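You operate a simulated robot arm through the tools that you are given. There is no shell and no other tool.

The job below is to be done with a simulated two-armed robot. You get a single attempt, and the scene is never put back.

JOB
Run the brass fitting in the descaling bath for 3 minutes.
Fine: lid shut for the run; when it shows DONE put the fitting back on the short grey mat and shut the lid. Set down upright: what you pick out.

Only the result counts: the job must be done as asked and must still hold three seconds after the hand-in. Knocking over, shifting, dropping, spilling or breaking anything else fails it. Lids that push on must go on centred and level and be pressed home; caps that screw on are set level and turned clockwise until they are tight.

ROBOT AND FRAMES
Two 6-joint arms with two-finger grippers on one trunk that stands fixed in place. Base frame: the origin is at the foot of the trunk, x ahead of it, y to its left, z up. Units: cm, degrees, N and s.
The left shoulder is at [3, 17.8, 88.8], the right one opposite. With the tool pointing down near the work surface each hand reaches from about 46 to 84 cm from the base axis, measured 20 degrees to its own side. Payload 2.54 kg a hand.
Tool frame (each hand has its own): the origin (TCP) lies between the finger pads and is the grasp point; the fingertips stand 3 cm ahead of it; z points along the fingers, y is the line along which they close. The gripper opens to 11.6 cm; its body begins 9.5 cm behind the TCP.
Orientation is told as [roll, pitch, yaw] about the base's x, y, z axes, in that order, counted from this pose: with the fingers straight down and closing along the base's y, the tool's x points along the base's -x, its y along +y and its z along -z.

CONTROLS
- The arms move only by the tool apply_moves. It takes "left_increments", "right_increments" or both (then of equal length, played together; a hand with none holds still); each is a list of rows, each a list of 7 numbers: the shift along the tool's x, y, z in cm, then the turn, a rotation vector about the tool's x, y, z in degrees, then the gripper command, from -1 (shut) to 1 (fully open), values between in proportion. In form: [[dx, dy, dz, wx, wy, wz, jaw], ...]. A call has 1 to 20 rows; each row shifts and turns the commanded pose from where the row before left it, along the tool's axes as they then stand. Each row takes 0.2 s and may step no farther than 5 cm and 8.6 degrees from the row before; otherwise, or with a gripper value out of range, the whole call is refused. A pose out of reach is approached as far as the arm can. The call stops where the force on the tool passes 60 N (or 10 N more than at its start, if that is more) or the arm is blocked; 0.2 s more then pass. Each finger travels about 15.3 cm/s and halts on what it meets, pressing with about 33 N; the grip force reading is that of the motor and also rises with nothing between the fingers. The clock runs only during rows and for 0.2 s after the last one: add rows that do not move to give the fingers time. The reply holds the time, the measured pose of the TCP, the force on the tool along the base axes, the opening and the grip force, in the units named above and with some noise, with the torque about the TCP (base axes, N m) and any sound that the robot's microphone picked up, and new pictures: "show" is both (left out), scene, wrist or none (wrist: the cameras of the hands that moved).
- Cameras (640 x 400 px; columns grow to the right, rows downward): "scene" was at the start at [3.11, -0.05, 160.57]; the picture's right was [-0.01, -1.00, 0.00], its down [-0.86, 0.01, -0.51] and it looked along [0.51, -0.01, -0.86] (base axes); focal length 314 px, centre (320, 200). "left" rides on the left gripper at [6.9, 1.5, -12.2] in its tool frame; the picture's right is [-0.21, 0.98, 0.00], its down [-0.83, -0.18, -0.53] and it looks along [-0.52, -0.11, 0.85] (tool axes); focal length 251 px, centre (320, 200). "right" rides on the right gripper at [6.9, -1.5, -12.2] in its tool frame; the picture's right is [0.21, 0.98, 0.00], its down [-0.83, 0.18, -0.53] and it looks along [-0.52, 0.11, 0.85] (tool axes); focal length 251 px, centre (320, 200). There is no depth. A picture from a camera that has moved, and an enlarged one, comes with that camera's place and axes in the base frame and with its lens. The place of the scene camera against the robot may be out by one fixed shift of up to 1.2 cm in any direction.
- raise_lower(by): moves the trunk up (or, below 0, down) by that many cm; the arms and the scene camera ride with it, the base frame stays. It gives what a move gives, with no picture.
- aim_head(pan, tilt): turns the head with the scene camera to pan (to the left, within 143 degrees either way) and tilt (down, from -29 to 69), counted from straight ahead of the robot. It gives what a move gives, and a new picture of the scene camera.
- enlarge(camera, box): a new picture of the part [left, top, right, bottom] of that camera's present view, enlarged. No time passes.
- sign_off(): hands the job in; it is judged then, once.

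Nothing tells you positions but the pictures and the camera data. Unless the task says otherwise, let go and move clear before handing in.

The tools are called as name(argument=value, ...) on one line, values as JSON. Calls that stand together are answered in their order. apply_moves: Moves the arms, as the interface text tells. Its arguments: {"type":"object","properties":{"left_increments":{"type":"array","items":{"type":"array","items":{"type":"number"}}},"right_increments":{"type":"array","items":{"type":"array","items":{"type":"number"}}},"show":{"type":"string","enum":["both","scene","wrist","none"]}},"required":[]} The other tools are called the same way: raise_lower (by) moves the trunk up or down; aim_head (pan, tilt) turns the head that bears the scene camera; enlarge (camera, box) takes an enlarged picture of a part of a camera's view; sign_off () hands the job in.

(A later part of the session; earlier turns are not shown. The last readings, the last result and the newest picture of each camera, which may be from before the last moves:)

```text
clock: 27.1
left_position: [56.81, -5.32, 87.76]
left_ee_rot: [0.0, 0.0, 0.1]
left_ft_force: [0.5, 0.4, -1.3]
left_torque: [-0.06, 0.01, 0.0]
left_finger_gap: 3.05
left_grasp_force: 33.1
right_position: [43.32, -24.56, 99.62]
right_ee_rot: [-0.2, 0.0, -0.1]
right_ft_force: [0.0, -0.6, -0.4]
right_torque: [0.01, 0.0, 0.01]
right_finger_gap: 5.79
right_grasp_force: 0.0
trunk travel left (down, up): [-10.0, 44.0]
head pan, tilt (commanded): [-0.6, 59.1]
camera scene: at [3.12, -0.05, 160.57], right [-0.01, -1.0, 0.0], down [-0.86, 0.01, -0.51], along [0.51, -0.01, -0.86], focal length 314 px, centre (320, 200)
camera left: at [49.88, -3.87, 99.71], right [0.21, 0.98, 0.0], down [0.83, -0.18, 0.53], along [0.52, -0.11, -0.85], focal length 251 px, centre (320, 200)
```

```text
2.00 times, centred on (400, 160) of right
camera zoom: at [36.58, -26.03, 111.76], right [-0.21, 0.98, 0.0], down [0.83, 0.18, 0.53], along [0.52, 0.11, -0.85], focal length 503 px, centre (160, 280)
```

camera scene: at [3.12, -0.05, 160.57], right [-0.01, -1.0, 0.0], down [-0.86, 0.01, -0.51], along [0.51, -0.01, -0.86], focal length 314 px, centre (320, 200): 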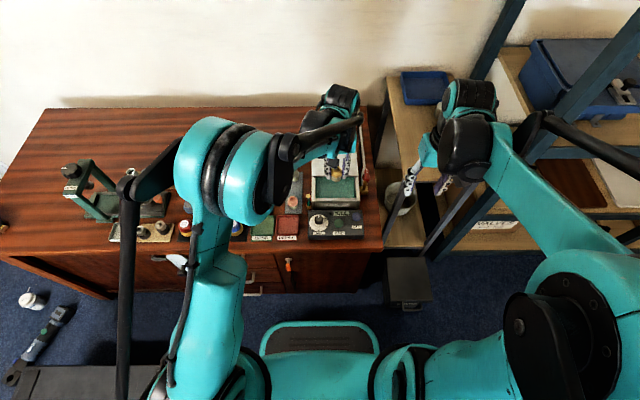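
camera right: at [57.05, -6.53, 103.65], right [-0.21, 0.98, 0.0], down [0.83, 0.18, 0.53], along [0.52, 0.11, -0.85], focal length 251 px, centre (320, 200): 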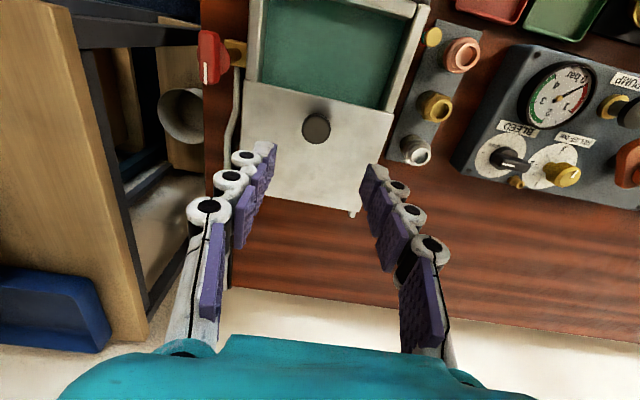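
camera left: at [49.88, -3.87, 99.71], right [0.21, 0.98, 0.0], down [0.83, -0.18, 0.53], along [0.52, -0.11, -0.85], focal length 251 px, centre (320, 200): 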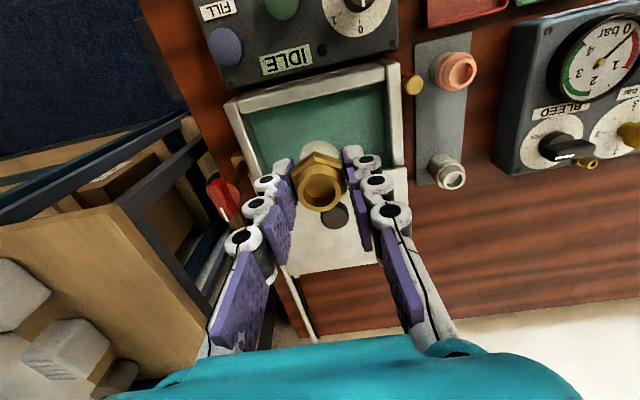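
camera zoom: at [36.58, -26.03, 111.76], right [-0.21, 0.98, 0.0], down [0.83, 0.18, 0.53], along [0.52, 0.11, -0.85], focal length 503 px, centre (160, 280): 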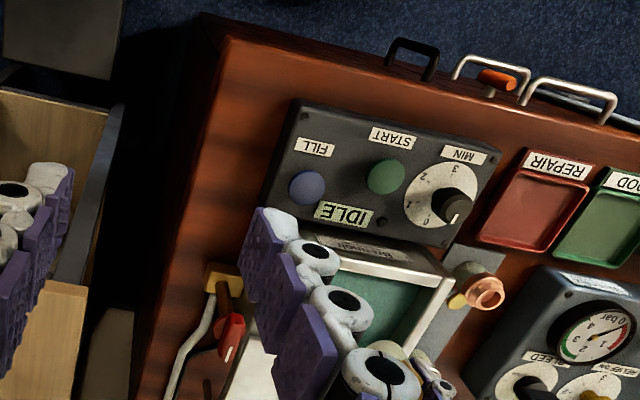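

The fitting is centred over the opening. I'll lower it into the bath, first quickly to just inside, then slowly feeling for the floor.

apply_moves(left_increments=[[0, 0, 2.0, 0, 0, 0, -0.8], [0, 0, 2.5, 0, 0, 0, -0.8], [0, 0, 2.5, 0, 0, 0, -0.8], [0, 0, 1.5, 0, 0, 0, -0.8], [0, 0, 1.0, 0, 0, 0, -0.8], [0, 0, 0, 0, 0, 0, -0.8]], show="both")

enlarge(camera="left", box=[160, 40, 480, 240])

enlarge(camera="scene", box=[300, 150, 380, 220])

```text
clock: 28.5
left_position: [56.83, -5.4, 78.11]
left_ee_rot: [0.1, 0.0, 0.0]
left_ft_force: [-0.4, 0.7, -0.3]
left_torque: [-0.02, -0.03, 0.02]
left_finger_gap: 3.02
left_grasp_force: 33.1
right_position: [43.27, -24.67, 99.68]
right_ee_rot: [-0.2, 0.0, -0.1]
right_ft_force: [0.5, 0.0, 0.0]
right_torque: [0.0, 0.04, 0.01]
right_finger_gap: 5.8
right_grasp_force: 0.0
trunk travel left (down, up): [-10.0, 44.0]
head pan, tilt (commanded): [-0.6, 59.1]
camera scene: at [3.11, -0.05, 160.57], right [-0.01, -1.0, 0.0], down [-0.86, 0.01, -0.51], along [0.51, -0.01, -0.86], focal length 314 px, centre (320, 200)
camera left: at [49.87, -3.9, 90.19], right [0.21, 0.98, 0.0], down [0.83, -0.18, 0.53], along [0.52, -0.11, -0.85], focal length 251 px, centre (320, 200)
```

scene: 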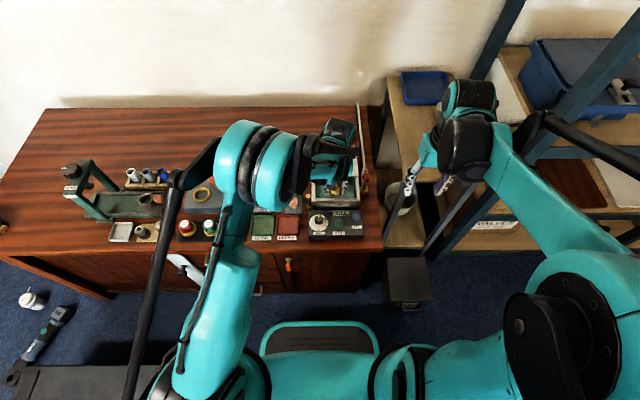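
left: 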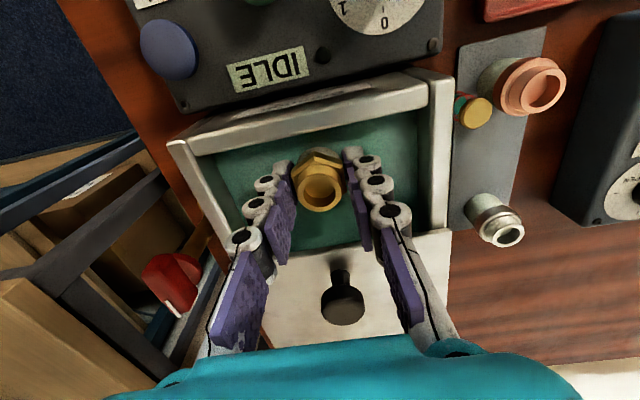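

```text
2.00 times, centred on (320, 140) of left
camera zoom: at [49.87, -3.9, 90.19], right [0.21, 0.98, 0.0], down [0.83, -0.18, 0.53], along [0.52, -0.11, -0.85], focal length 503 px, centre (320, 320)
```

zoom: 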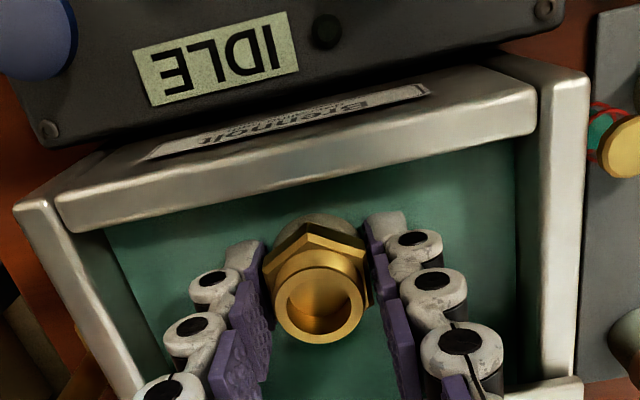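

```text
5.71 times, centred on (340, 185) of scene
camera zoom: at [3.11, -0.05, 160.57], right [-0.01, -1.0, 0.0], down [-0.86, 0.01, -0.51], along [0.51, -0.01, -0.86], focal length 1794 px, centre (206, 286)
```

zoom: 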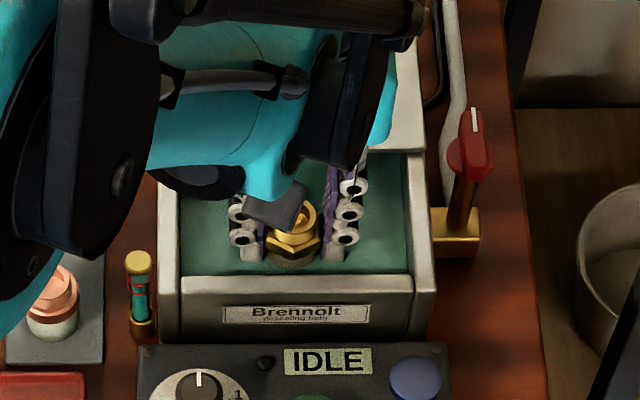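

Fingers and fitting are well inside the walls. I'll keep lowering in small steps watching the vertical force.

apply_moves(left_increments=[[0, 0, 0.4, 0, 0, 0, -0.8], [0, 0, 0.4, 0, 0, 0, -0.8], [0, 0, 0.4, 0, 0, 0, -0.8], [0, 0, 0.4, 0, 0, 0, -0.8], [0, 0, 0, 0, 0, 0, -0.8]], show="none")

apply_moves(left_increments=[[0, 0, 0.3, 0, 0, 0, -0.8], [0, 0, 0, 0, 0, 0, -0.8]], show="none")

apply_moves(left_increments=[[0, 0, 0.3, 0, 0, 0, -0.8], [0, 0, 0, 0, 0, 0, -0.8]], show="wrist")

```text
clock: 29.7
left_position: [56.9, -5.48, 76.45]
left_ee_rot: [0.0, 0.0, 0.0]
left_ft_force: [-0.1, 0.2, -1.9]
left_torque: [0.0, 0.01, 0.02]
left_finger_gap: 3.03
left_grasp_force: 33.2
right_position: [43.36, -24.49, 99.61]
right_ee_rot: [-0.2, 0.1, -0.2]
right_ft_force: [0.1, 0.6, 0.8]
right_torque: [0.01, -0.02, 0.01]
right_finger_gap: 5.78
right_grasp_force: 0.0
trunk travel left (down, up): [-10.0, 44.0]
head pan, tilt (commanded): [-0.6, 59.1]
```

```text
clock: 30.3
left_position: [56.8, -5.3, 76.18]
left_ee_rot: [0.0, 0.0, 0.0]
left_ft_force: [0.5, 0.4, -0.5]
left_torque: [-0.01, -0.01, -0.03]
left_finger_gap: 3.05
left_grasp_force: 32.4
right_position: [43.37, -24.7, 99.7]
right_ee_rot: [-0.3, 0.0, -0.1]
right_ft_force: [0.5, 0.3, -0.4]
right_torque: [0.0, 0.02, 0.0]
right_finger_gap: 5.81
right_grasp_force: 0.1
trunk travel left (down, up): [-10.0, 44.0]
head pan, tilt (commanded): [-0.6, 59.1]
```

```text
clock: 30.9
left_position: [56.9, -5.31, 75.87]
left_ee_rot: [0.0, -0.1, 0.0]
left_ft_force: [0.1, 0.0, -0.9]
left_torque: [-0.02, 0.0, -0.02]
left_finger_gap: 3.01
left_grasp_force: 32.8
right_position: [43.31, -24.64, 99.6]
right_ee_rot: [-0.3, 0.0, -0.1]
right_ft_force: [-1.1, -0.7, -0.6]
right_torque: [0.03, -0.02, -0.02]
right_finger_gap: 5.77
right_grasp_force: 0.0
trunk travel left (down, up): [-10.0, 44.0]
head pan, tilt (commanded): [-0.6, 59.1]
camera left: at [49.98, -3.79, 88.05], right [0.21, 0.98, 0.0], down [0.83, -0.18, 0.53], along [0.52, -0.11, -0.85], focal length 251 px, centre (320, 200)
```

left: 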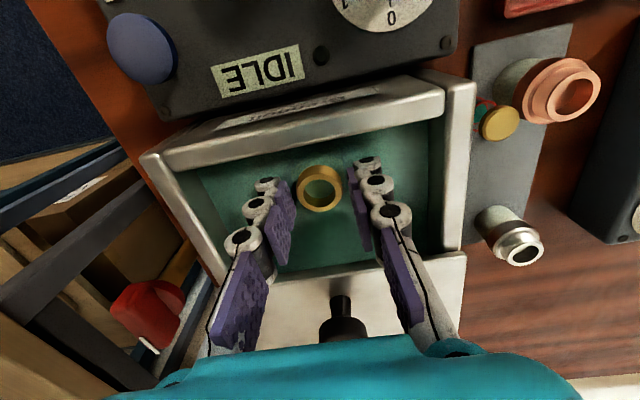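

The fitting's top is at the liquid surface and no floor contact yet. I'll continue in 0.2 cm steps.

apply_moves(left_increments=[[0, 0, 0.2, 0, 0, 0, -0.8], [0, 0, 0.2, 0, 0, 0, -0.8], [0, 0, 0, 0, 0, 0, -0.8]], show="none")

apply_moves(left_increments=[[0, 0, 0.2, 0, 0, 0, -0.8], [0, 0, 0, 0, 0, 0, -0.8]], show="none")

apply_moves(left_increments=[[0, 0, 0.2, 0, 0, 0, -0.8], [0, 0, 0, 0, 0, 0, -0.8]], show="none")

```text
clock: 31.7
left_position: [56.81, -5.22, 75.44]
left_ee_rot: [0.0, 0.1, 0.0]
left_ft_force: [-0.3, 0.4, -1.3]
left_torque: [-0.01, 0.0, 0.04]
left_finger_gap: 3.02
left_grasp_force: 32.7
right_position: [43.32, -24.62, 99.67]
right_ee_rot: [-0.2, 0.1, 0.0]
right_ft_force: [0.6, 0.3, -0.7]
right_torque: [0.01, 0.0, -0.02]
right_finger_gap: 5.8
right_grasp_force: 0.2
trunk travel left (down, up): [-10.0, 44.0]
head pan, tilt (commanded): [-0.6, 59.1]
```

```text
clock: 32.3
left_position: [56.81, -5.44, 75.55]
left_ee_rot: [0.1, -0.1, 0.0]
left_ft_force: [5.4, 0.0, 19.2]
left_torque: [0.02, -0.09, 0.0]
left_finger_gap: 3.03
left_grasp_force: 33.2
right_position: [43.24, -24.56, 99.68]
right_ee_rot: [-0.2, -0.1, -0.2]
right_ft_force: [-0.2, -0.7, -0.2]
right_torque: [-0.02, 0.0, 0.03]
right_finger_gap: 5.81
right_grasp_force: 0.1
trunk travel left (down, up): [-10.0, 44.0]
head pan, tilt (commanded): [-0.6, 59.1]
```

```text
clock: 32.9
left_position: [56.72, -5.25, 75.19]
left_ee_rot: [0.0, 0.0, 0.0]
left_ft_force: [1.1, 2.2, 20.6]
left_torque: [0.04, 0.0, -0.02]
left_finger_gap: 3.02
left_grasp_force: 32.9
right_position: [43.27, -24.52, 99.74]
right_ee_rot: [-0.2, -0.1, -0.1]
right_ft_force: [0.7, 0.2, 0.1]
right_torque: [0.01, -0.03, -0.03]
right_finger_gap: 5.8
right_grasp_force: 0.0
trunk travel left (down, up): [-10.0, 44.0]
head pan, tilt (commanded): [-0.6, 59.1]
```

Floor contact at about TCP z 75.3 (20 N). The fitting stands on the bath floor at [56.8, -5.35]. I'll open gently and rise.

apply_moves(left_increments=[[0, 0, -0.1, 0, 0, 0, -0.8], [0, 0, 0, 0, 0, 0, -0.4], [0, 0, 0, 0, 0, 0, -0.1], [0, 0, 0, 0, 0, 0, -0.1], [0, 0, -0.5, 0, 0, 0, -0.1], [0, 0, -1.0, 0, 0, 0, -0.1], [0, 0, -2.0, 0, 0, 0, -0.1], [0, 0, -3.0, 0, 0, 0, -0.1], [0, 0, -3.0, 0, 0, 0, -0.1], [0, 0, -3.0, 0, 0, 0, -0.1], [0, 0, 0, 0, 0, 0, -0.1]], show="wrist")

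enlarge(camera="left", box=[200, 40, 440, 200])

```text
clock: 35.3
left_position: [56.7, -5.32, 87.78]
left_ee_rot: [0.0, 0.0, 0.0]
left_ft_force: [-1.0, -0.2, 1.0]
left_torque: [0.02, 0.02, 0.05]
left_finger_gap: 5.24
left_grasp_force: 0.1
right_position: [43.38, -24.64, 99.63]
right_ee_rot: [-0.2, 0.0, -0.1]
right_ft_force: [0.4, 0.1, 0.6]
right_torque: [-0.02, 0.01, 0.01]
right_finger_gap: 5.8
right_grasp_force: 0.0
trunk travel left (down, up): [-10.0, 44.0]
head pan, tilt (commanded): [-0.6, 59.1]
camera left: at [49.78, -3.81, 99.91], right [0.21, 0.98, 0.0], down [0.83, -0.18, 0.53], along [0.52, -0.11, -0.85], focal length 251 px, centre (320, 200)
```

left: 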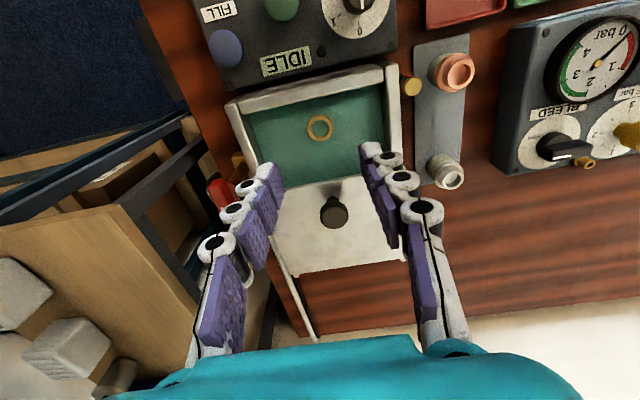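

```text
2.50 times, centred on (320, 120) of left
camera zoom: at [49.78, -3.81, 99.91], right [0.21, 0.98, 0.0], down [0.83, -0.18, 0.53], along [0.52, -0.11, -0.85], focal length 629 px, centre (320, 400)
```

zoom: 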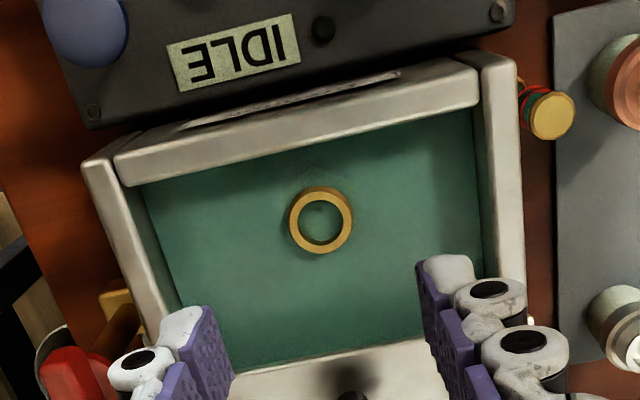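

The fitting stands upright in the bath, ring just at the liquid surface. Next I move the left hand away and bring the right hand back over the lid knob (now near x 63.9) to close the lid.

apply_moves(left_increments=[[0, 0, -4, 0, 0, 0, -0.1], [1.5, 3.1, -3.0, 0, 0, 0, -0.1], [1.5, 3.1, -3.0, 0, 0, 0, -0.1], [1.5, 3.1, -3.0, 0, 0, 0, -0.1], [1.5, 3.1, -3.0, 0, 0, 0, -0.1], [1.5, 3.1, -3.0, 0, 0, 0, -0.1], [1.5, 3.1, -3.0, 0, 0, 0, -0.1], [0, 0, 0, 0, 0, 0, -0.1]], show="none")

apply_moves(right_increments=[[-1.4, 4.3, 0.8, 0, 0, 0, 0], [-1.4, 4.3, 0.8, 0, 0, 0, 0], [-1.4, 4.3, 0.8, 0, 0, 0, 0], [-1.4, 4.3, 0.8, 0, 0, 0, 0], [-3.75, 0.5, 0, 0, 0, 0, 0], [-3.75, 0.5, 0, 0, 0, 0, 0], [-3.75, 0.5, 0, 0, 0, 0, 0], [-3.6, 0.4, 0, 0, 0, 0, 0], [0, 0, 4, 0, 0, 0, 0], [0, 0, 4, 0, 0, 0, 0], [0, 0, 0, 0, 0, 0, 0]], show="both")

enlarge(camera="right", box=[200, 40, 440, 210])

```text
clock: 37.1
left_position: [48.09, 13.02, 109.75]
left_ee_rot: [0.0, 0.0, 0.0]
left_ft_force: [0.0, 0.1, -1.2]
left_torque: [0.01, 0.04, -0.04]
left_finger_gap: 5.22
left_grasp_force: 0.1
right_position: [43.34, -24.56, 99.6]
right_ee_rot: [-0.2, 0.0, 0.0]
right_ft_force: [-0.1, -0.3, 0.5]
right_torque: [0.01, 0.0, 0.01]
right_finger_gap: 5.8
right_grasp_force: 0.1
trunk travel left (down, up): [-10.0, 44.0]
head pan, tilt (commanded): [-0.6, 59.1]
```

```text
clock: 39.5
left_position: [47.94, 13.14, 109.62]
left_ee_rot: [0.0, 0.0, 0.0]
left_ft_force: [-0.4, 0.1, -1.0]
left_torque: [0.0, 0.01, -0.02]
left_finger_gap: 5.23
left_grasp_force: 0.1
right_position: [63.18, -5.27, 88.57]
right_ee_rot: [-0.2, -0.1, 0.0]
right_ft_force: [-0.9, -0.5, 0.0]
right_torque: [-0.01, 0.02, 0.01]
right_finger_gap: 5.8
right_grasp_force: 0.1
trunk travel left (down, up): [-10.0, 44.0]
head pan, tilt (commanded): [-0.6, 59.1]
camera scene: at [3.05, -0.05, 160.58], right [-0.01, -1.0, 0.0], down [-0.86, 0.01, -0.51], along [0.51, -0.01, -0.86], focal length 314 px, centre (320, 200)
camera right: at [56.4, -6.72, 100.62], right [-0.21, 0.98, 0.0], down [0.83, 0.18, 0.53], along [0.52, 0.11, -0.85], focal length 251 px, centre (320, 200)
```

scene: 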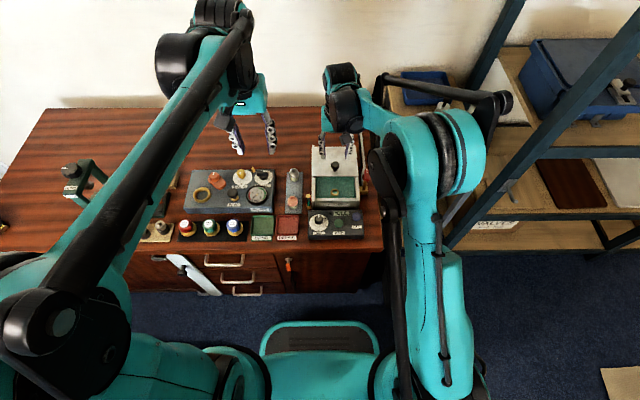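
right: 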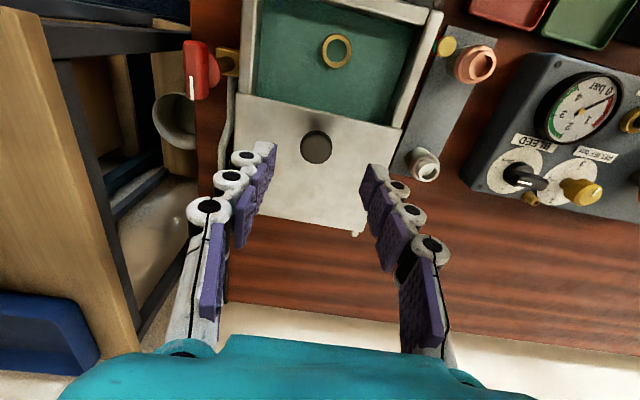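

```text
2.35 times, centred on (320, 125) of right
camera zoom: at [56.4, -6.72, 100.62], right [-0.21, 0.98, 0.0], down [0.83, 0.18, 0.53], along [0.52, 0.11, -0.85], focal length 592 px, centre (320, 376)
```

zoom: 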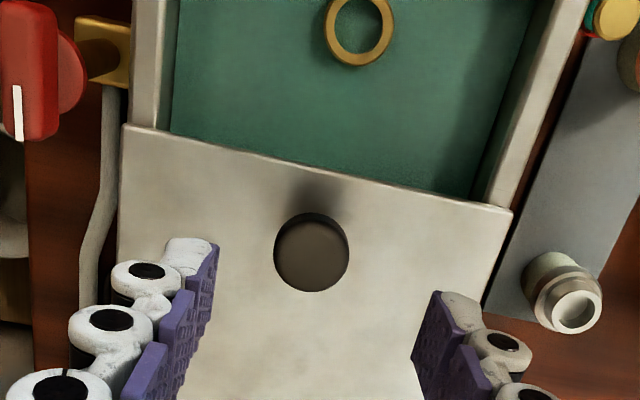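

The knob is at about [63.9, -5.4]. I'll align, descend to the earlier grip height and close on it.

apply_moves(right_increments=[[-0.7, -0.1, 1.5, 0, 0, 0, 0], [0, 0, 2.5, 0, 0, 0, 0], [0, 0, 1.8, 0, 0, 0, 0], [0, 0, 1.1, 0, 0, 0, 0], [0, 0, 0, 0, 0, 0, -0.2], [0, 0, 0, 0, 0, 0, -0.6], [0, 0, 0, 0, 0, 0, -0.6], [0, 0, 0, 0, 0, 0, -0.6]], show="wrist")

```text
clock: 41.3
left_position: [47.96, 13.06, 109.69]
left_ee_rot: [0.1, 0.0, 0.1]
left_ft_force: [0.8, 0.3, 0.4]
left_torque: [-0.02, 0.01, 0.0]
left_finger_gap: 5.2
left_grasp_force: 0.1
right_position: [64.49, -5.57, 81.61]
right_ee_rot: [-0.3, 0.0, -0.1]
right_ft_force: [-0.7, -5.4, -1.4]
right_torque: [-0.09, 0.01, 0.05]
right_finger_gap: 2.49
right_grasp_force: 45.0
trunk travel left (down, up): [-10.0, 44.0]
head pan, tilt (commanded): [-0.6, 59.1]
camera right: at [57.56, -6.94, 93.65], right [-0.21, 0.98, 0.0], down [0.83, 0.18, 0.53], along [0.52, 0.11, -0.85], focal length 251 px, centre (320, 200)
```

right: 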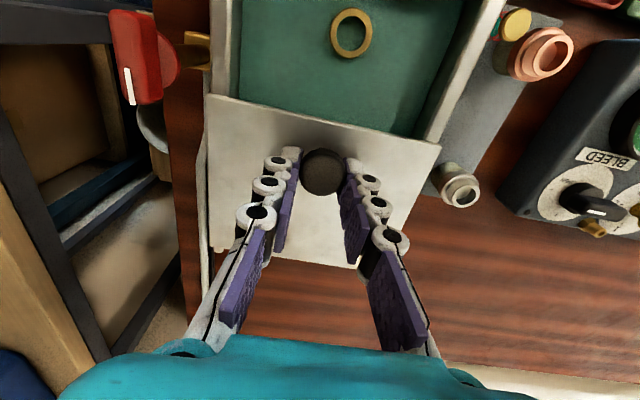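

Gripped. Now I slide the lid shut along -x, leaving the last few millimetres for a slow finish.

apply_moves(right_increments=[[0.4, 0, 0, 0, 0, 0, -0.6], [0.7, 0, 0, 0, 0, 0, -0.6], [0.7, 0, 0, 0, 0, 0, -0.6], [0.7, 0, 0, 0, 0, 0, -0.6], [0.7, 0, 0, 0, 0, 0, -0.6], [0.7, 0, 0, 0, 0, 0, -0.6], [0, 0, 0, 0, 0, 0, -0.6]], show="none")

apply_moves(right_increments=[[0, 0, 0, 0, 0, 0, -0.3], [0, 0, 0, 0, 0, 0, -0.3], [0, 0, 0, 0, 0, 0, -0.6], [0, 0, 0, 0, 0, 0, -0.6], [0.5, 0, 0, 0, 0, 0, -0.6], [0.7, 0, 0, 0, 0, 0, -0.6], [0.7, 0, 0, 0, 0, 0, -0.6], [0.7, 0, 0, 0, 0, 0, -0.6], [0.7, 0, 0, 0, 0, 0, -0.6], [0.7, 0, 0, 0, 0, 0, -0.6], [0, 0, 0, 0, 0, 0, -0.6]], show="both")

enlarge(camera="right", box=[195, 60, 445, 220])

```text
clock: 42.9
left_position: [48.07, 12.95, 109.7]
left_ee_rot: [0.1, 0.0, 0.0]
left_ft_force: [0.4, -0.4, 0.3]
left_torque: [-0.02, -0.01, -0.02]
left_finger_gap: 5.2
left_grasp_force: 0.1
right_position: [60.59, -5.37, 81.58]
right_ee_rot: [-0.1, 0.0, 0.0]
right_ft_force: [0.2, -10.6, -5.8]
right_torque: [-0.18, -0.21, 0.08]
right_finger_gap: 2.52
right_grasp_force: 44.8
trunk travel left (down, up): [-10.0, 44.0]
head pan, tilt (commanded): [-0.6, 59.1]
```

```text
clock: 45.3
left_position: [48.01, 13.16, 109.69]
left_ee_rot: [0.0, 0.0, 0.0]
left_ft_force: [-0.5, 0.3, -0.5]
left_torque: [0.0, 0.02, 0.01]
left_finger_gap: 5.24
left_grasp_force: 0.1
right_position: [56.57, -5.43, 81.62]
right_ee_rot: [-0.1, 0.0, -0.1]
right_ft_force: [-0.8, -4.6, -10.7]
right_torque: [-0.06, -0.61, 0.03]
right_finger_gap: 2.52
right_grasp_force: 45.0
trunk travel left (down, up): [-10.0, 44.0]
head pan, tilt (commanded): [-0.6, 59.1]
camera scene: at [3.2, -0.1, 160.56], right [-0.01, -1.0, 0.0], down [-0.86, 0.01, -0.51], along [0.51, -0.01, -0.86], focal length 314 px, centre (320, 200)
camera right: at [49.76, -6.95, 93.69], right [-0.21, 0.98, 0.0], down [0.83, 0.18, 0.53], along [0.52, 0.11, -0.85], focal length 251 px, centre (320, 200)
```

scene: 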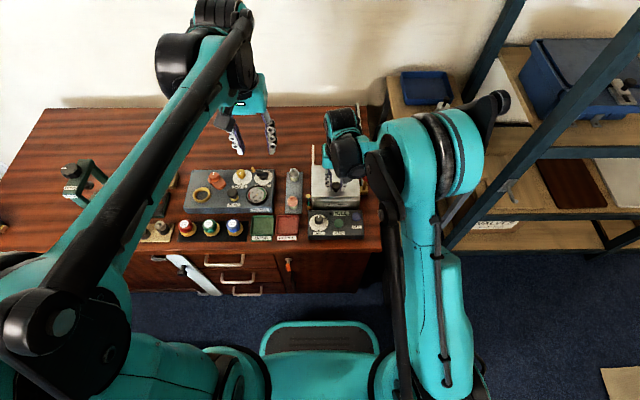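
right: 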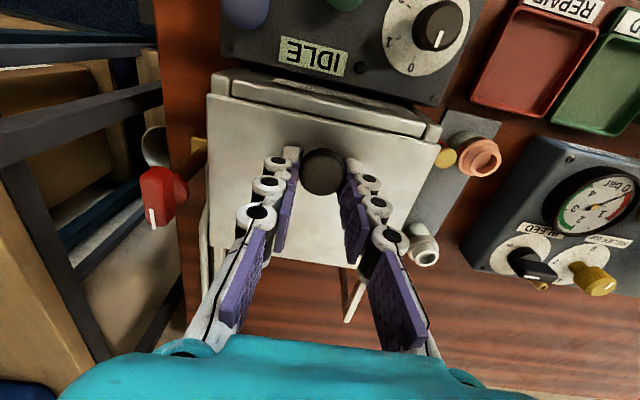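

```text
2.50 times, centred on (320, 140) of right
camera zoom: at [49.76, -6.95, 93.69], right [-0.21, 0.98, 0.0], down [0.83, 0.18, 0.53], along [0.52, 0.11, -0.85], focal length 629 px, centre (320, 350)
```

zoom: 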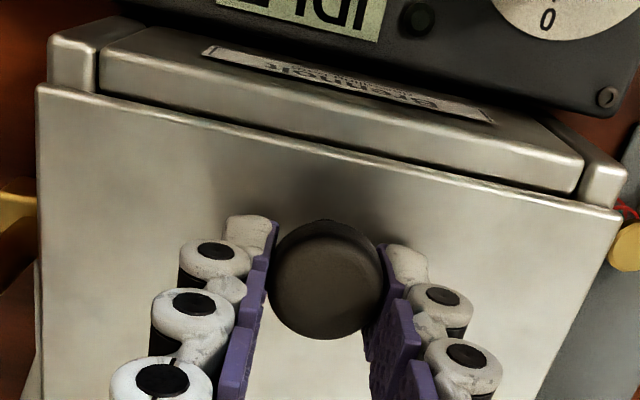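

About 1.2 cm remains. I'll finish slowly.

apply_moves(right_increments=[[0.25, 0, 0, 0, 0, 0, -0.6], [0.25, 0, 0, 0, 0, 0, -0.6], [0.25, 0, 0, 0, 0, 0, -0.6], [0.2, 0, 0, 0, 0, 0, -0.6], [0, 0, 0, 0, 0, 0, -0.6]], show="none")

apply_moves(right_increments=[[0.15, 0, 0, 0, 0, 0, -0.6], [0.15, 0, 0, 0, 0, 0, -0.6], [0, 0, 0, 0, 0, 0, -0.6]], show="wrist")

enlarge(camera="right", box=[195, 60, 445, 220])

enlarge(camera="scene", box=[305, 180, 378, 216])

```text
clock: 46.5
left_position: [48.02, 13.03, 109.76]
left_ee_rot: [-0.1, 0.0, 0.0]
left_ft_force: [0.0, -0.1, -0.2]
left_torque: [-0.03, -0.02, 0.04]
left_finger_gap: 5.21
left_grasp_force: 0.0
right_position: [55.76, -5.53, 81.58]
right_ee_rot: [0.0, 0.0, -0.1]
right_ft_force: [0.0, -6.0, -12.0]
right_torque: [-0.12, -0.35, 0.02]
right_finger_gap: 2.52
right_grasp_force: 44.7
trunk travel left (down, up): [-10.0, 44.0]
head pan, tilt (commanded): [-0.6, 59.1]
```

```text
clock: 47.3
left_position: [48.02, 13.06, 109.68]
left_ee_rot: [-0.1, 0.1, -0.1]
left_ft_force: [0.0, -0.3, -0.3]
left_torque: [0.02, -0.01, 0.02]
left_finger_gap: 5.21
left_grasp_force: 0.0
right_position: [55.47, -5.53, 81.71]
right_ee_rot: [-0.2, 0.2, -0.2]
right_ft_force: [-0.1, -5.4, -23.1]
right_torque: [-0.07, -0.51, 0.03]
right_finger_gap: 2.51
right_grasp_force: 44.9
trunk travel left (down, up): [-10.0, 44.0]
head pan, tilt (commanded): [-0.6, 59.1]
camera right: at [48.62, -6.95, 93.71], right [-0.21, 0.98, 0.0], down [0.83, 0.18, 0.53], along [0.52, 0.11, -0.85], focal length 251 px, centre (320, 200)
```

right: 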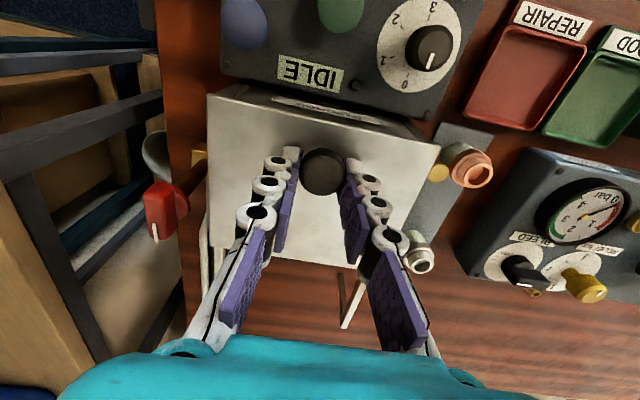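

```text
2.50 times, centred on (320, 140) of right
camera zoom: at [48.62, -6.95, 93.71], right [-0.21, 0.98, 0.0], down [0.83, 0.18, 0.53], along [0.52, 0.11, -0.85], focal length 629 px, centre (320, 350)
```

zoom: 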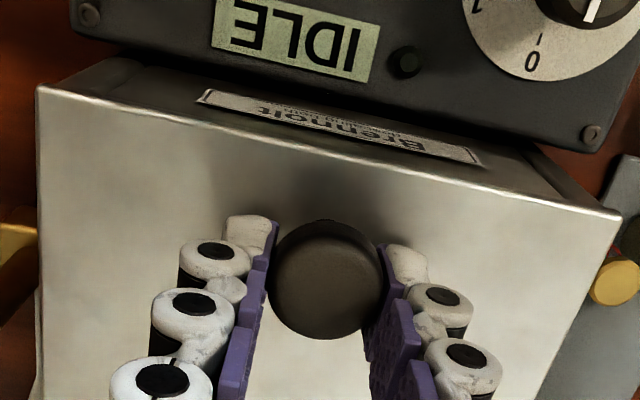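

```text
8.77 times, centred on (342, 198) of scene
camera zoom: at [3.31, -0.13, 160.56], right [-0.01, -1.0, 0.0], down [-0.86, 0.01, -0.51], along [0.51, -0.01, -0.86], focal length 2753 px, centre (132, 218)
```

zoom: 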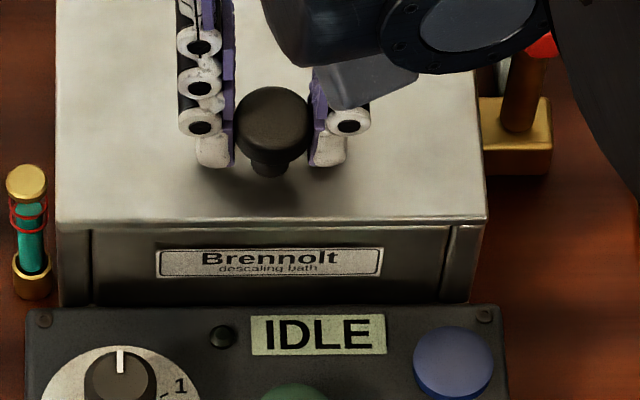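

It looks shut or nearly so. I'll push slightly more to confirm the end stop.

apply_moves(right_increments=[[0.15, 0, 0, 0, 0, 0, -0.6], [0.15, 0, 0, 0, 0, 0, -0.6], [0, 0, 0, 0, 0, 0, -0.6]], show="none")

apply_moves(right_increments=[[0.15, 0, 0, 0, 0, 0, -0.6], [0.15, 0, 0, 0, 0, 0, -0.6], [0, 0, 0, 0, 0, 0, -0.6]], show="wrist")

enlarge(camera="right", box=[195, 60, 445, 220])

```text
clock: 48.1
left_position: [48.09, 13.04, 109.61]
left_ee_rot: [0.1, 0.0, 0.1]
left_ft_force: [-0.8, -0.1, -0.5]
left_torque: [-0.03, 0.01, 0.0]
left_finger_gap: 5.23
left_grasp_force: 0.0
right_position: [55.23, -5.52, 81.56]
right_ee_rot: [-0.2, 0.0, -0.1]
right_ft_force: [16.8, -3.1, -12.3]
right_torque: [-0.08, -0.13, -0.01]
right_finger_gap: 2.48
right_grasp_force: 44.9
trunk travel left (down, up): [-10.0, 44.0]
head pan, tilt (commanded): [-0.6, 59.1]
```

```text
clock: 48.9
left_position: [48.08, 12.99, 109.69]
left_ee_rot: [0.0, 0.2, 0.0]
left_ft_force: [-0.4, -0.6, 0.2]
left_torque: [-0.05, 0.03, 0.02]
left_finger_gap: 5.22
left_grasp_force: 0.1
right_position: [54.96, -5.5, 81.52]
right_ee_rot: [-0.2, -0.2, 0.0]
right_ft_force: [26.9, -3.7, 7.3]
right_torque: [-0.05, -0.37, 0.01]
right_finger_gap: 2.5
right_grasp_force: 44.9
trunk travel left (down, up): [-10.0, 44.0]
head pan, tilt (commanded): [-0.6, 59.1]
camera right: at [48.08, -6.95, 93.61], right [-0.21, 0.98, 0.0], down [0.82, 0.18, 0.54], along [0.52, 0.11, -0.84], focal length 251 px, centre (320, 200)
```

right: 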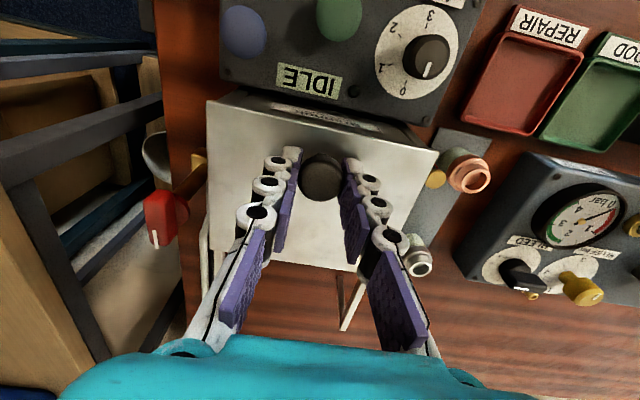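

```text
2.50 times, centred on (320, 140) of right
camera zoom: at [48.08, -6.95, 93.61], right [-0.21, 0.98, 0.0], down [0.82, 0.18, 0.54], along [0.52, 0.11, -0.84], focal length 629 px, centre (320, 350)
```

zoom: 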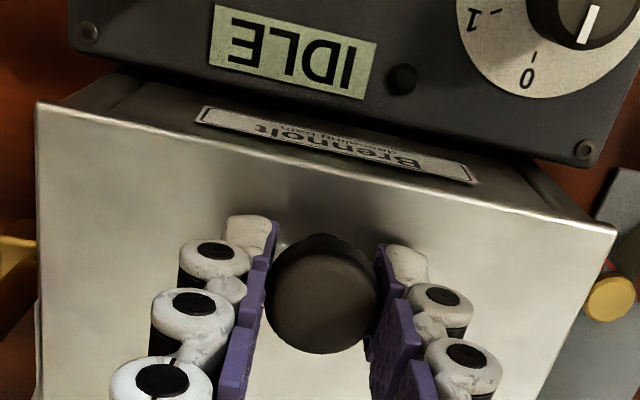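

The lid hit its end stop (27 N along x), so it is shut. I'll release the knob, rise, and move above the MIN dial (about [47.4, -0.2, 74.4]).

apply_moves(right_increments=[[-0.1, 0, 0, 0, 0, 0, -0.3], [0, 0, 0, 0, 0, 0, 0], [0, 0, 0, 0, 0, 0, 0], [0, 0, -2, 0, 0, 0, 0], [0, 0, -4, 0, 0, 0, 0], [3.7, 2.65, -1.5, 0, 0, 0, 0], [3.7, 2.65, 0, 0, 0, 0, 0], [0, 0, 0, 0, 0, 0, 0]], show="both")

enlarge(camera="right", box=[230, 40, 430, 200])

enlarge(camera="scene", box=[300, 165, 380, 245])

```text
clock: 50.7
left_position: [48.01, 13.04, 109.72]
left_ee_rot: [0.0, 0.1, 0.0]
left_ft_force: [0.5, -0.8, -0.4]
left_torque: [0.02, 0.04, -0.02]
left_finger_gap: 5.21
left_grasp_force: 0.0
right_position: [47.24, -0.35, 89.32]
right_ee_rot: [-0.2, 0.0, -0.1]
right_ft_force: [0.0, 0.0, 0.6]
right_torque: [-0.03, 0.01, -0.01]
right_finger_gap: 5.8
right_grasp_force: 0.0
trunk travel left (down, up): [-10.0, 44.0]
head pan, tilt (commanded): [-0.6, 59.1]
camera scene: at [3.16, -0.06, 160.57], right [-0.01, -1.0, 0.0], down [-0.86, 0.01, -0.51], along [0.51, -0.01, -0.86], focal length 314 px, centre (320, 200)
camera right: at [40.46, -1.78, 101.47], right [-0.21, 0.98, 0.0], down [0.83, 0.18, 0.53], along [0.52, 0.11, -0.85], focal length 251 px, centre (320, 200)
```

scene: 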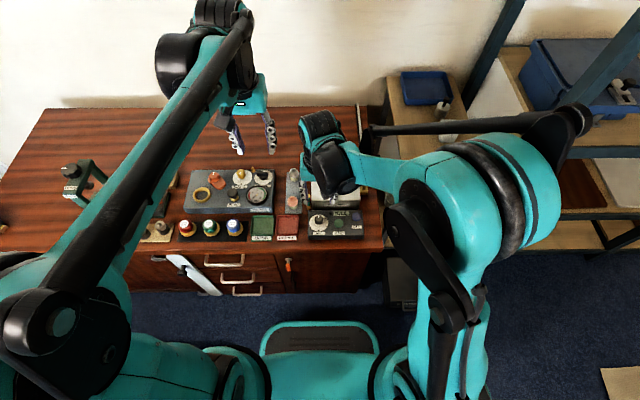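
right: 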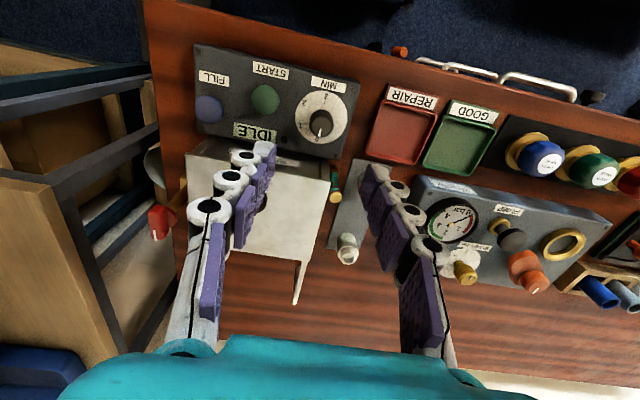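

```text
2.50 times, centred on (330, 120) of right
camera zoom: at [40.46, -1.78, 101.47], right [-0.21, 0.98, 0.0], down [0.83, 0.18, 0.53], along [0.52, 0.11, -0.85], focal length 629 px, centre (295, 400)
```

zoom: 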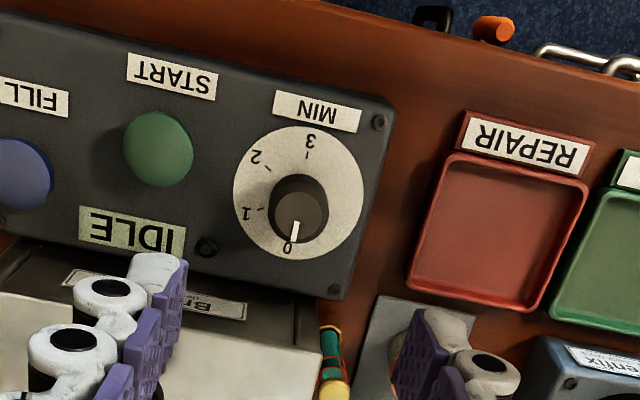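

```text
5.00 times, centred on (340, 205) of scene
camera zoom: at [3.16, -0.06, 160.57], right [-0.01, -1.0, 0.0], down [-0.86, 0.01, -0.51], along [0.51, -0.01, -0.86], focal length 1570 px, centre (220, 175)
```

zoom: 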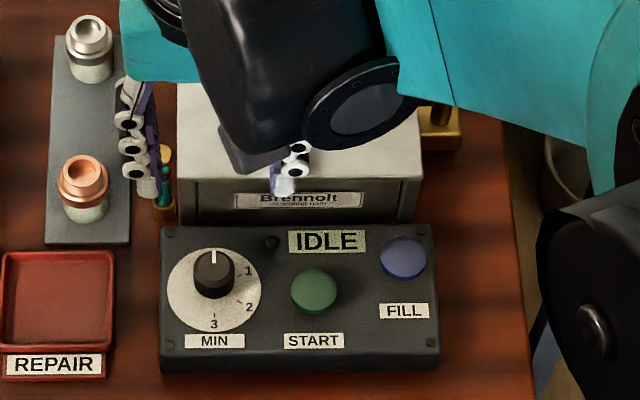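

The dial knob is at about [47.6, -0.15] with top z ≈ 74.2, panel top ≈ 72.1. I'll yaw the right gripper +45°, partially descend and check alignment before gripping.

apply_moves(right_increments=[[-0.3, 0.2, 0, 0, 0, 0, -0.1], [0, 0, 1.3, 0, 0, -7.5, -0.1], [0, 0, 1.3, 0, 0, -7.5, -0.1], [0, 0, 1.3, 0, 0, -7.5, -0.1], [0, 0, 1.3, 0, 0, -7.5, -0.1], [0, 0, 1.3, 0, 0, -7.5, -0.1], [0, 0, 1.3, 0, 0, -7.5, -0.1], [0, 0, 1.3, 0, 0, 0, -0.1], [0, 0, 0, 0, 0, 0, -0.1]], show="both")

enlarge(camera="right", box=[220, 50, 420, 210])

enlarge(camera="scene", box=[300, 165, 380, 245])

```text
clock: 52.7
left_position: [47.97, 13.0, 109.8]
left_ee_rot: [0.0, 0.0, -0.1]
left_ft_force: [0.1, -0.7, 0.3]
left_torque: [-0.01, 0.04, -0.02]
left_finger_gap: 5.22
left_grasp_force: 0.0
right_position: [47.85, -0.02, 79.93]
right_ee_rot: [-0.2, 0.0, 45.1]
right_ft_force: [-0.5, -0.5, 0.4]
right_torque: [0.02, 0.01, 0.01]
right_finger_gap: 5.22
right_grasp_force: 0.1
trunk travel left (down, up): [-10.0, 44.0]
head pan, tilt (commanded): [-0.6, 59.1]
camera scene: at [3.09, -0.04, 160.58], right [-0.01, -1.0, 0.0], down [-0.86, 0.01, -0.51], along [0.51, -0.01, -0.86], focal length 314 px, centre (320, 200)
camera right: at [44.08, -5.83, 92.03], right [-0.84, 0.54, 0.0], down [0.46, 0.71, 0.53], along [0.29, 0.45, -0.85], focal length 251 px, centre (320, 200)
```

scene: 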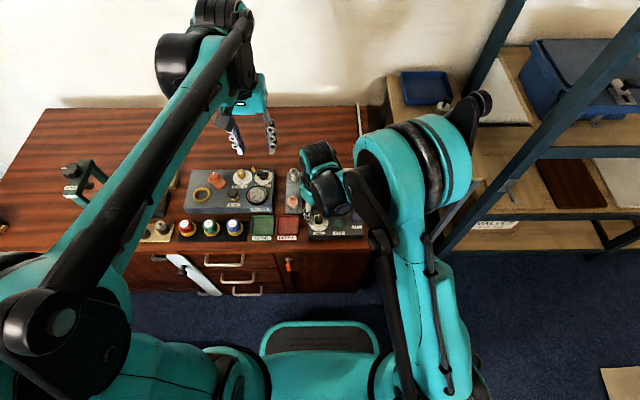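
right: 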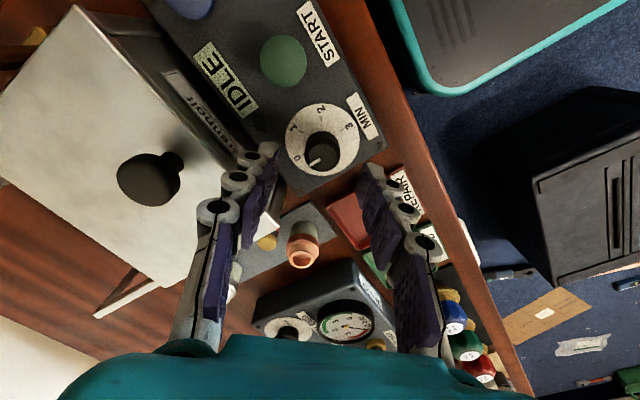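

```text
2.50 times, centred on (320, 130) of right
camera zoom: at [44.08, -5.83, 92.03], right [-0.84, 0.54, 0.0], down [0.46, 0.71, 0.53], along [0.29, 0.45, -0.85], focal length 629 px, centre (320, 375)
```

zoom: 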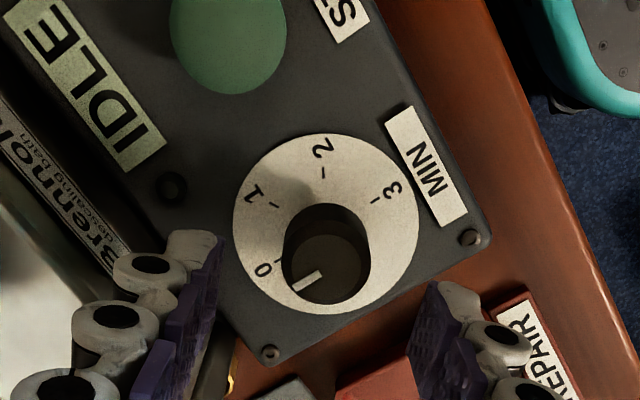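

```text
5.00 times, centred on (340, 205) of scene
camera zoom: at [3.09, -0.04, 160.58], right [-0.01, -1.0, 0.0], down [-0.86, 0.01, -0.51], along [0.51, -0.01, -0.86], focal length 1570 px, centre (220, 175)
```

zoom: 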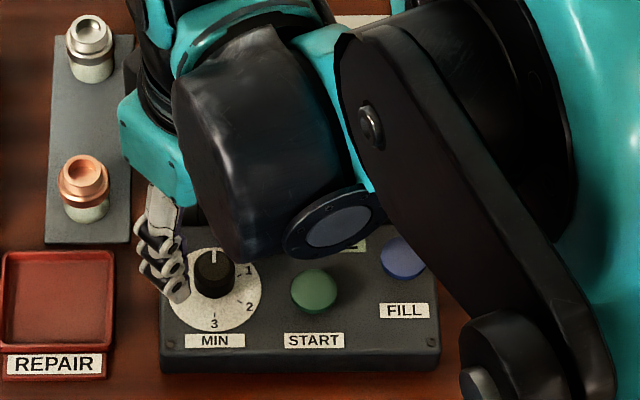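

Cross-checking views, the dial's plate centre is at [47.5, -0.15] and its knob is taller than I thought (top z ≈ 75.8). I'll correct 0.4 cm, descend to TCP z ≈ 76.5 and close on the knob.

apply_moves(right_increments=[[0.4, 0.1, 0.4, 0, 0, 0, -0.1], [0, 0, 1.0, 0, 0, 0, -0.1], [0, 0, 1.0, 0, 0, 0, -0.1], [0, 0, 1.0, 0, 0, 0, -0.1], [0, 0, 0, 0, 0, 0, -0.1]], show="wrist")

enlarge(camera="right", box=[220, 70, 420, 230])

enlarge(camera="left", box=[140, 40, 340, 200])

```text
clock: 53.9
left_position: [48.01, 13.22, 109.79]
left_ee_rot: [0.0, 0.1, 0.0]
left_ft_force: [0.7, 0.0, -0.5]
left_torque: [0.01, 0.01, 0.01]
left_finger_gap: 5.24
left_grasp_force: 0.0
right_position: [47.26, -0.06, 76.61]
right_ee_rot: [-0.2, 0.1, 44.9]
right_ft_force: [-0.2, 0.8, -0.1]
right_torque: [0.0, -0.01, 0.03]
right_finger_gap: 5.23
right_grasp_force: 0.0
trunk travel left (down, up): [-10.0, 44.0]
head pan, tilt (commanded): [-0.6, 59.1]
camera right: at [43.55, -5.99, 88.68], right [-0.84, 0.54, 0.0], down [0.46, 0.71, 0.53], along [0.29, 0.45, -0.85], focal length 251 px, centre (320, 200)
```

right: 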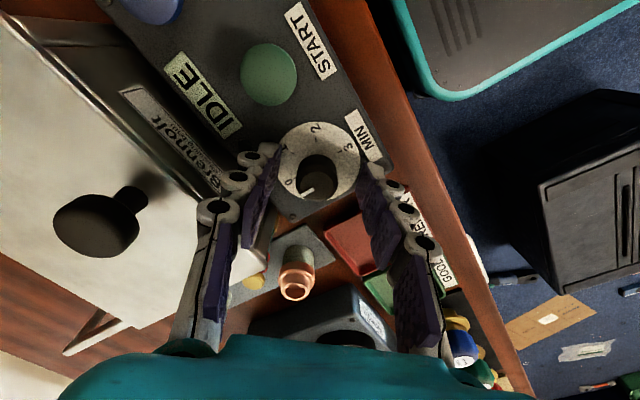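

```text
2.50 times, centred on (320, 150) of right
camera zoom: at [43.55, -5.99, 88.68], right [-0.84, 0.54, 0.0], down [0.46, 0.71, 0.53], along [0.29, 0.45, -0.85], focal length 629 px, centre (320, 325)
```

zoom: 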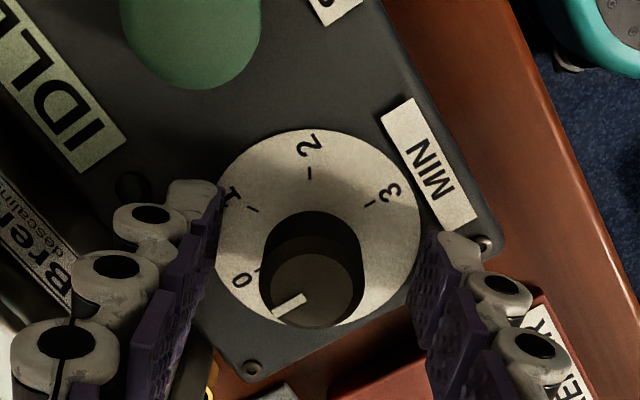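

```text
2.50 times, centred on (240, 120) of left
camera zoom: at [41.04, 14.61, 121.86], right [0.21, 0.98, 0.0], down [0.83, -0.18, 0.53], along [0.52, -0.11, -0.85], focal length 629 px, centre (520, 400)
```

zoom: 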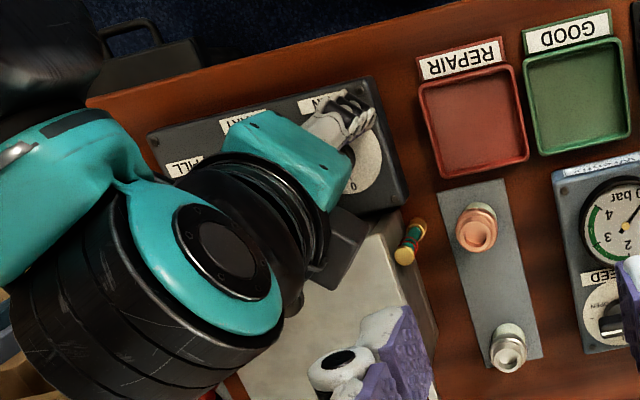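

Well aligned (about 0.15 cm off along the closing line). I'll correct, close, and check the grip.

apply_moves(right_increments=[[0.05, -0.17, 0.1, 0, 0, 0, -0.1], [0, 0, 0, 0, 0, 0, -0.3], [0, 0, 0, 0, 0, 0, -0.6], [0, 0, 0, 0, 0, 0, -0.7], [0, 0, 0, 0, 0, 0, -0.7]], show="wrist")

enlarge(camera="right", box=[220, 70, 420, 230])

```text
clock: 55.1
left_position: [48.06, 13.08, 109.71]
left_ee_rot: [0.0, -0.1, 0.0]
left_ft_force: [0.1, 0.5, -0.1]
left_torque: [-0.01, 0.02, -0.02]
left_finger_gap: 5.24
left_grasp_force: 0.1
right_position: [47.24, -0.23, 76.57]
right_ee_rot: [-0.1, 0.1, 44.9]
right_ft_force: [-3.0, 2.2, -2.6]
right_torque: [0.12, 0.1, 0.01]
right_finger_gap: 2.36
right_grasp_force: 44.9
trunk travel left (down, up): [-10.0, 44.0]
head pan, tilt (commanded): [-0.6, 59.1]
camera right: at [43.67, -6.14, 88.6], right [-0.84, 0.54, 0.0], down [0.46, 0.71, 0.53], along [0.29, 0.45, -0.85], focal length 251 px, centre (320, 200)
```

right: 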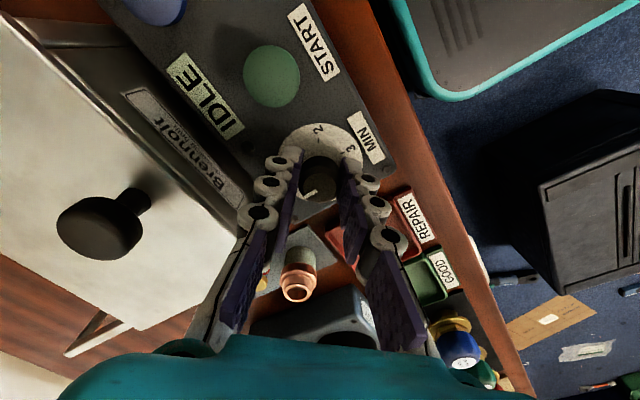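

```text
2.50 times, centred on (320, 150) of right
camera zoom: at [43.67, -6.14, 88.6], right [-0.84, 0.54, 0.0], down [0.46, 0.71, 0.53], along [0.29, 0.45, -0.85], focal length 629 px, centre (320, 325)
```

zoom: 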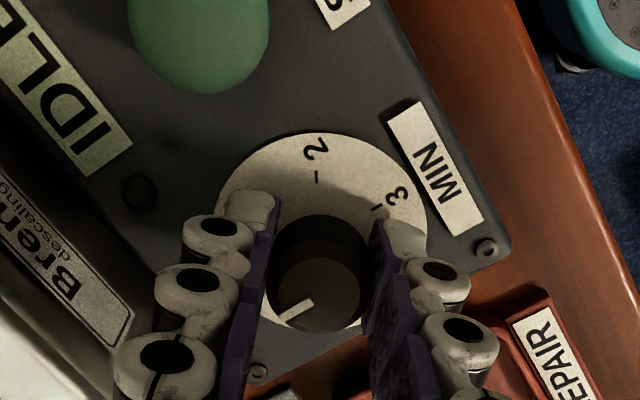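

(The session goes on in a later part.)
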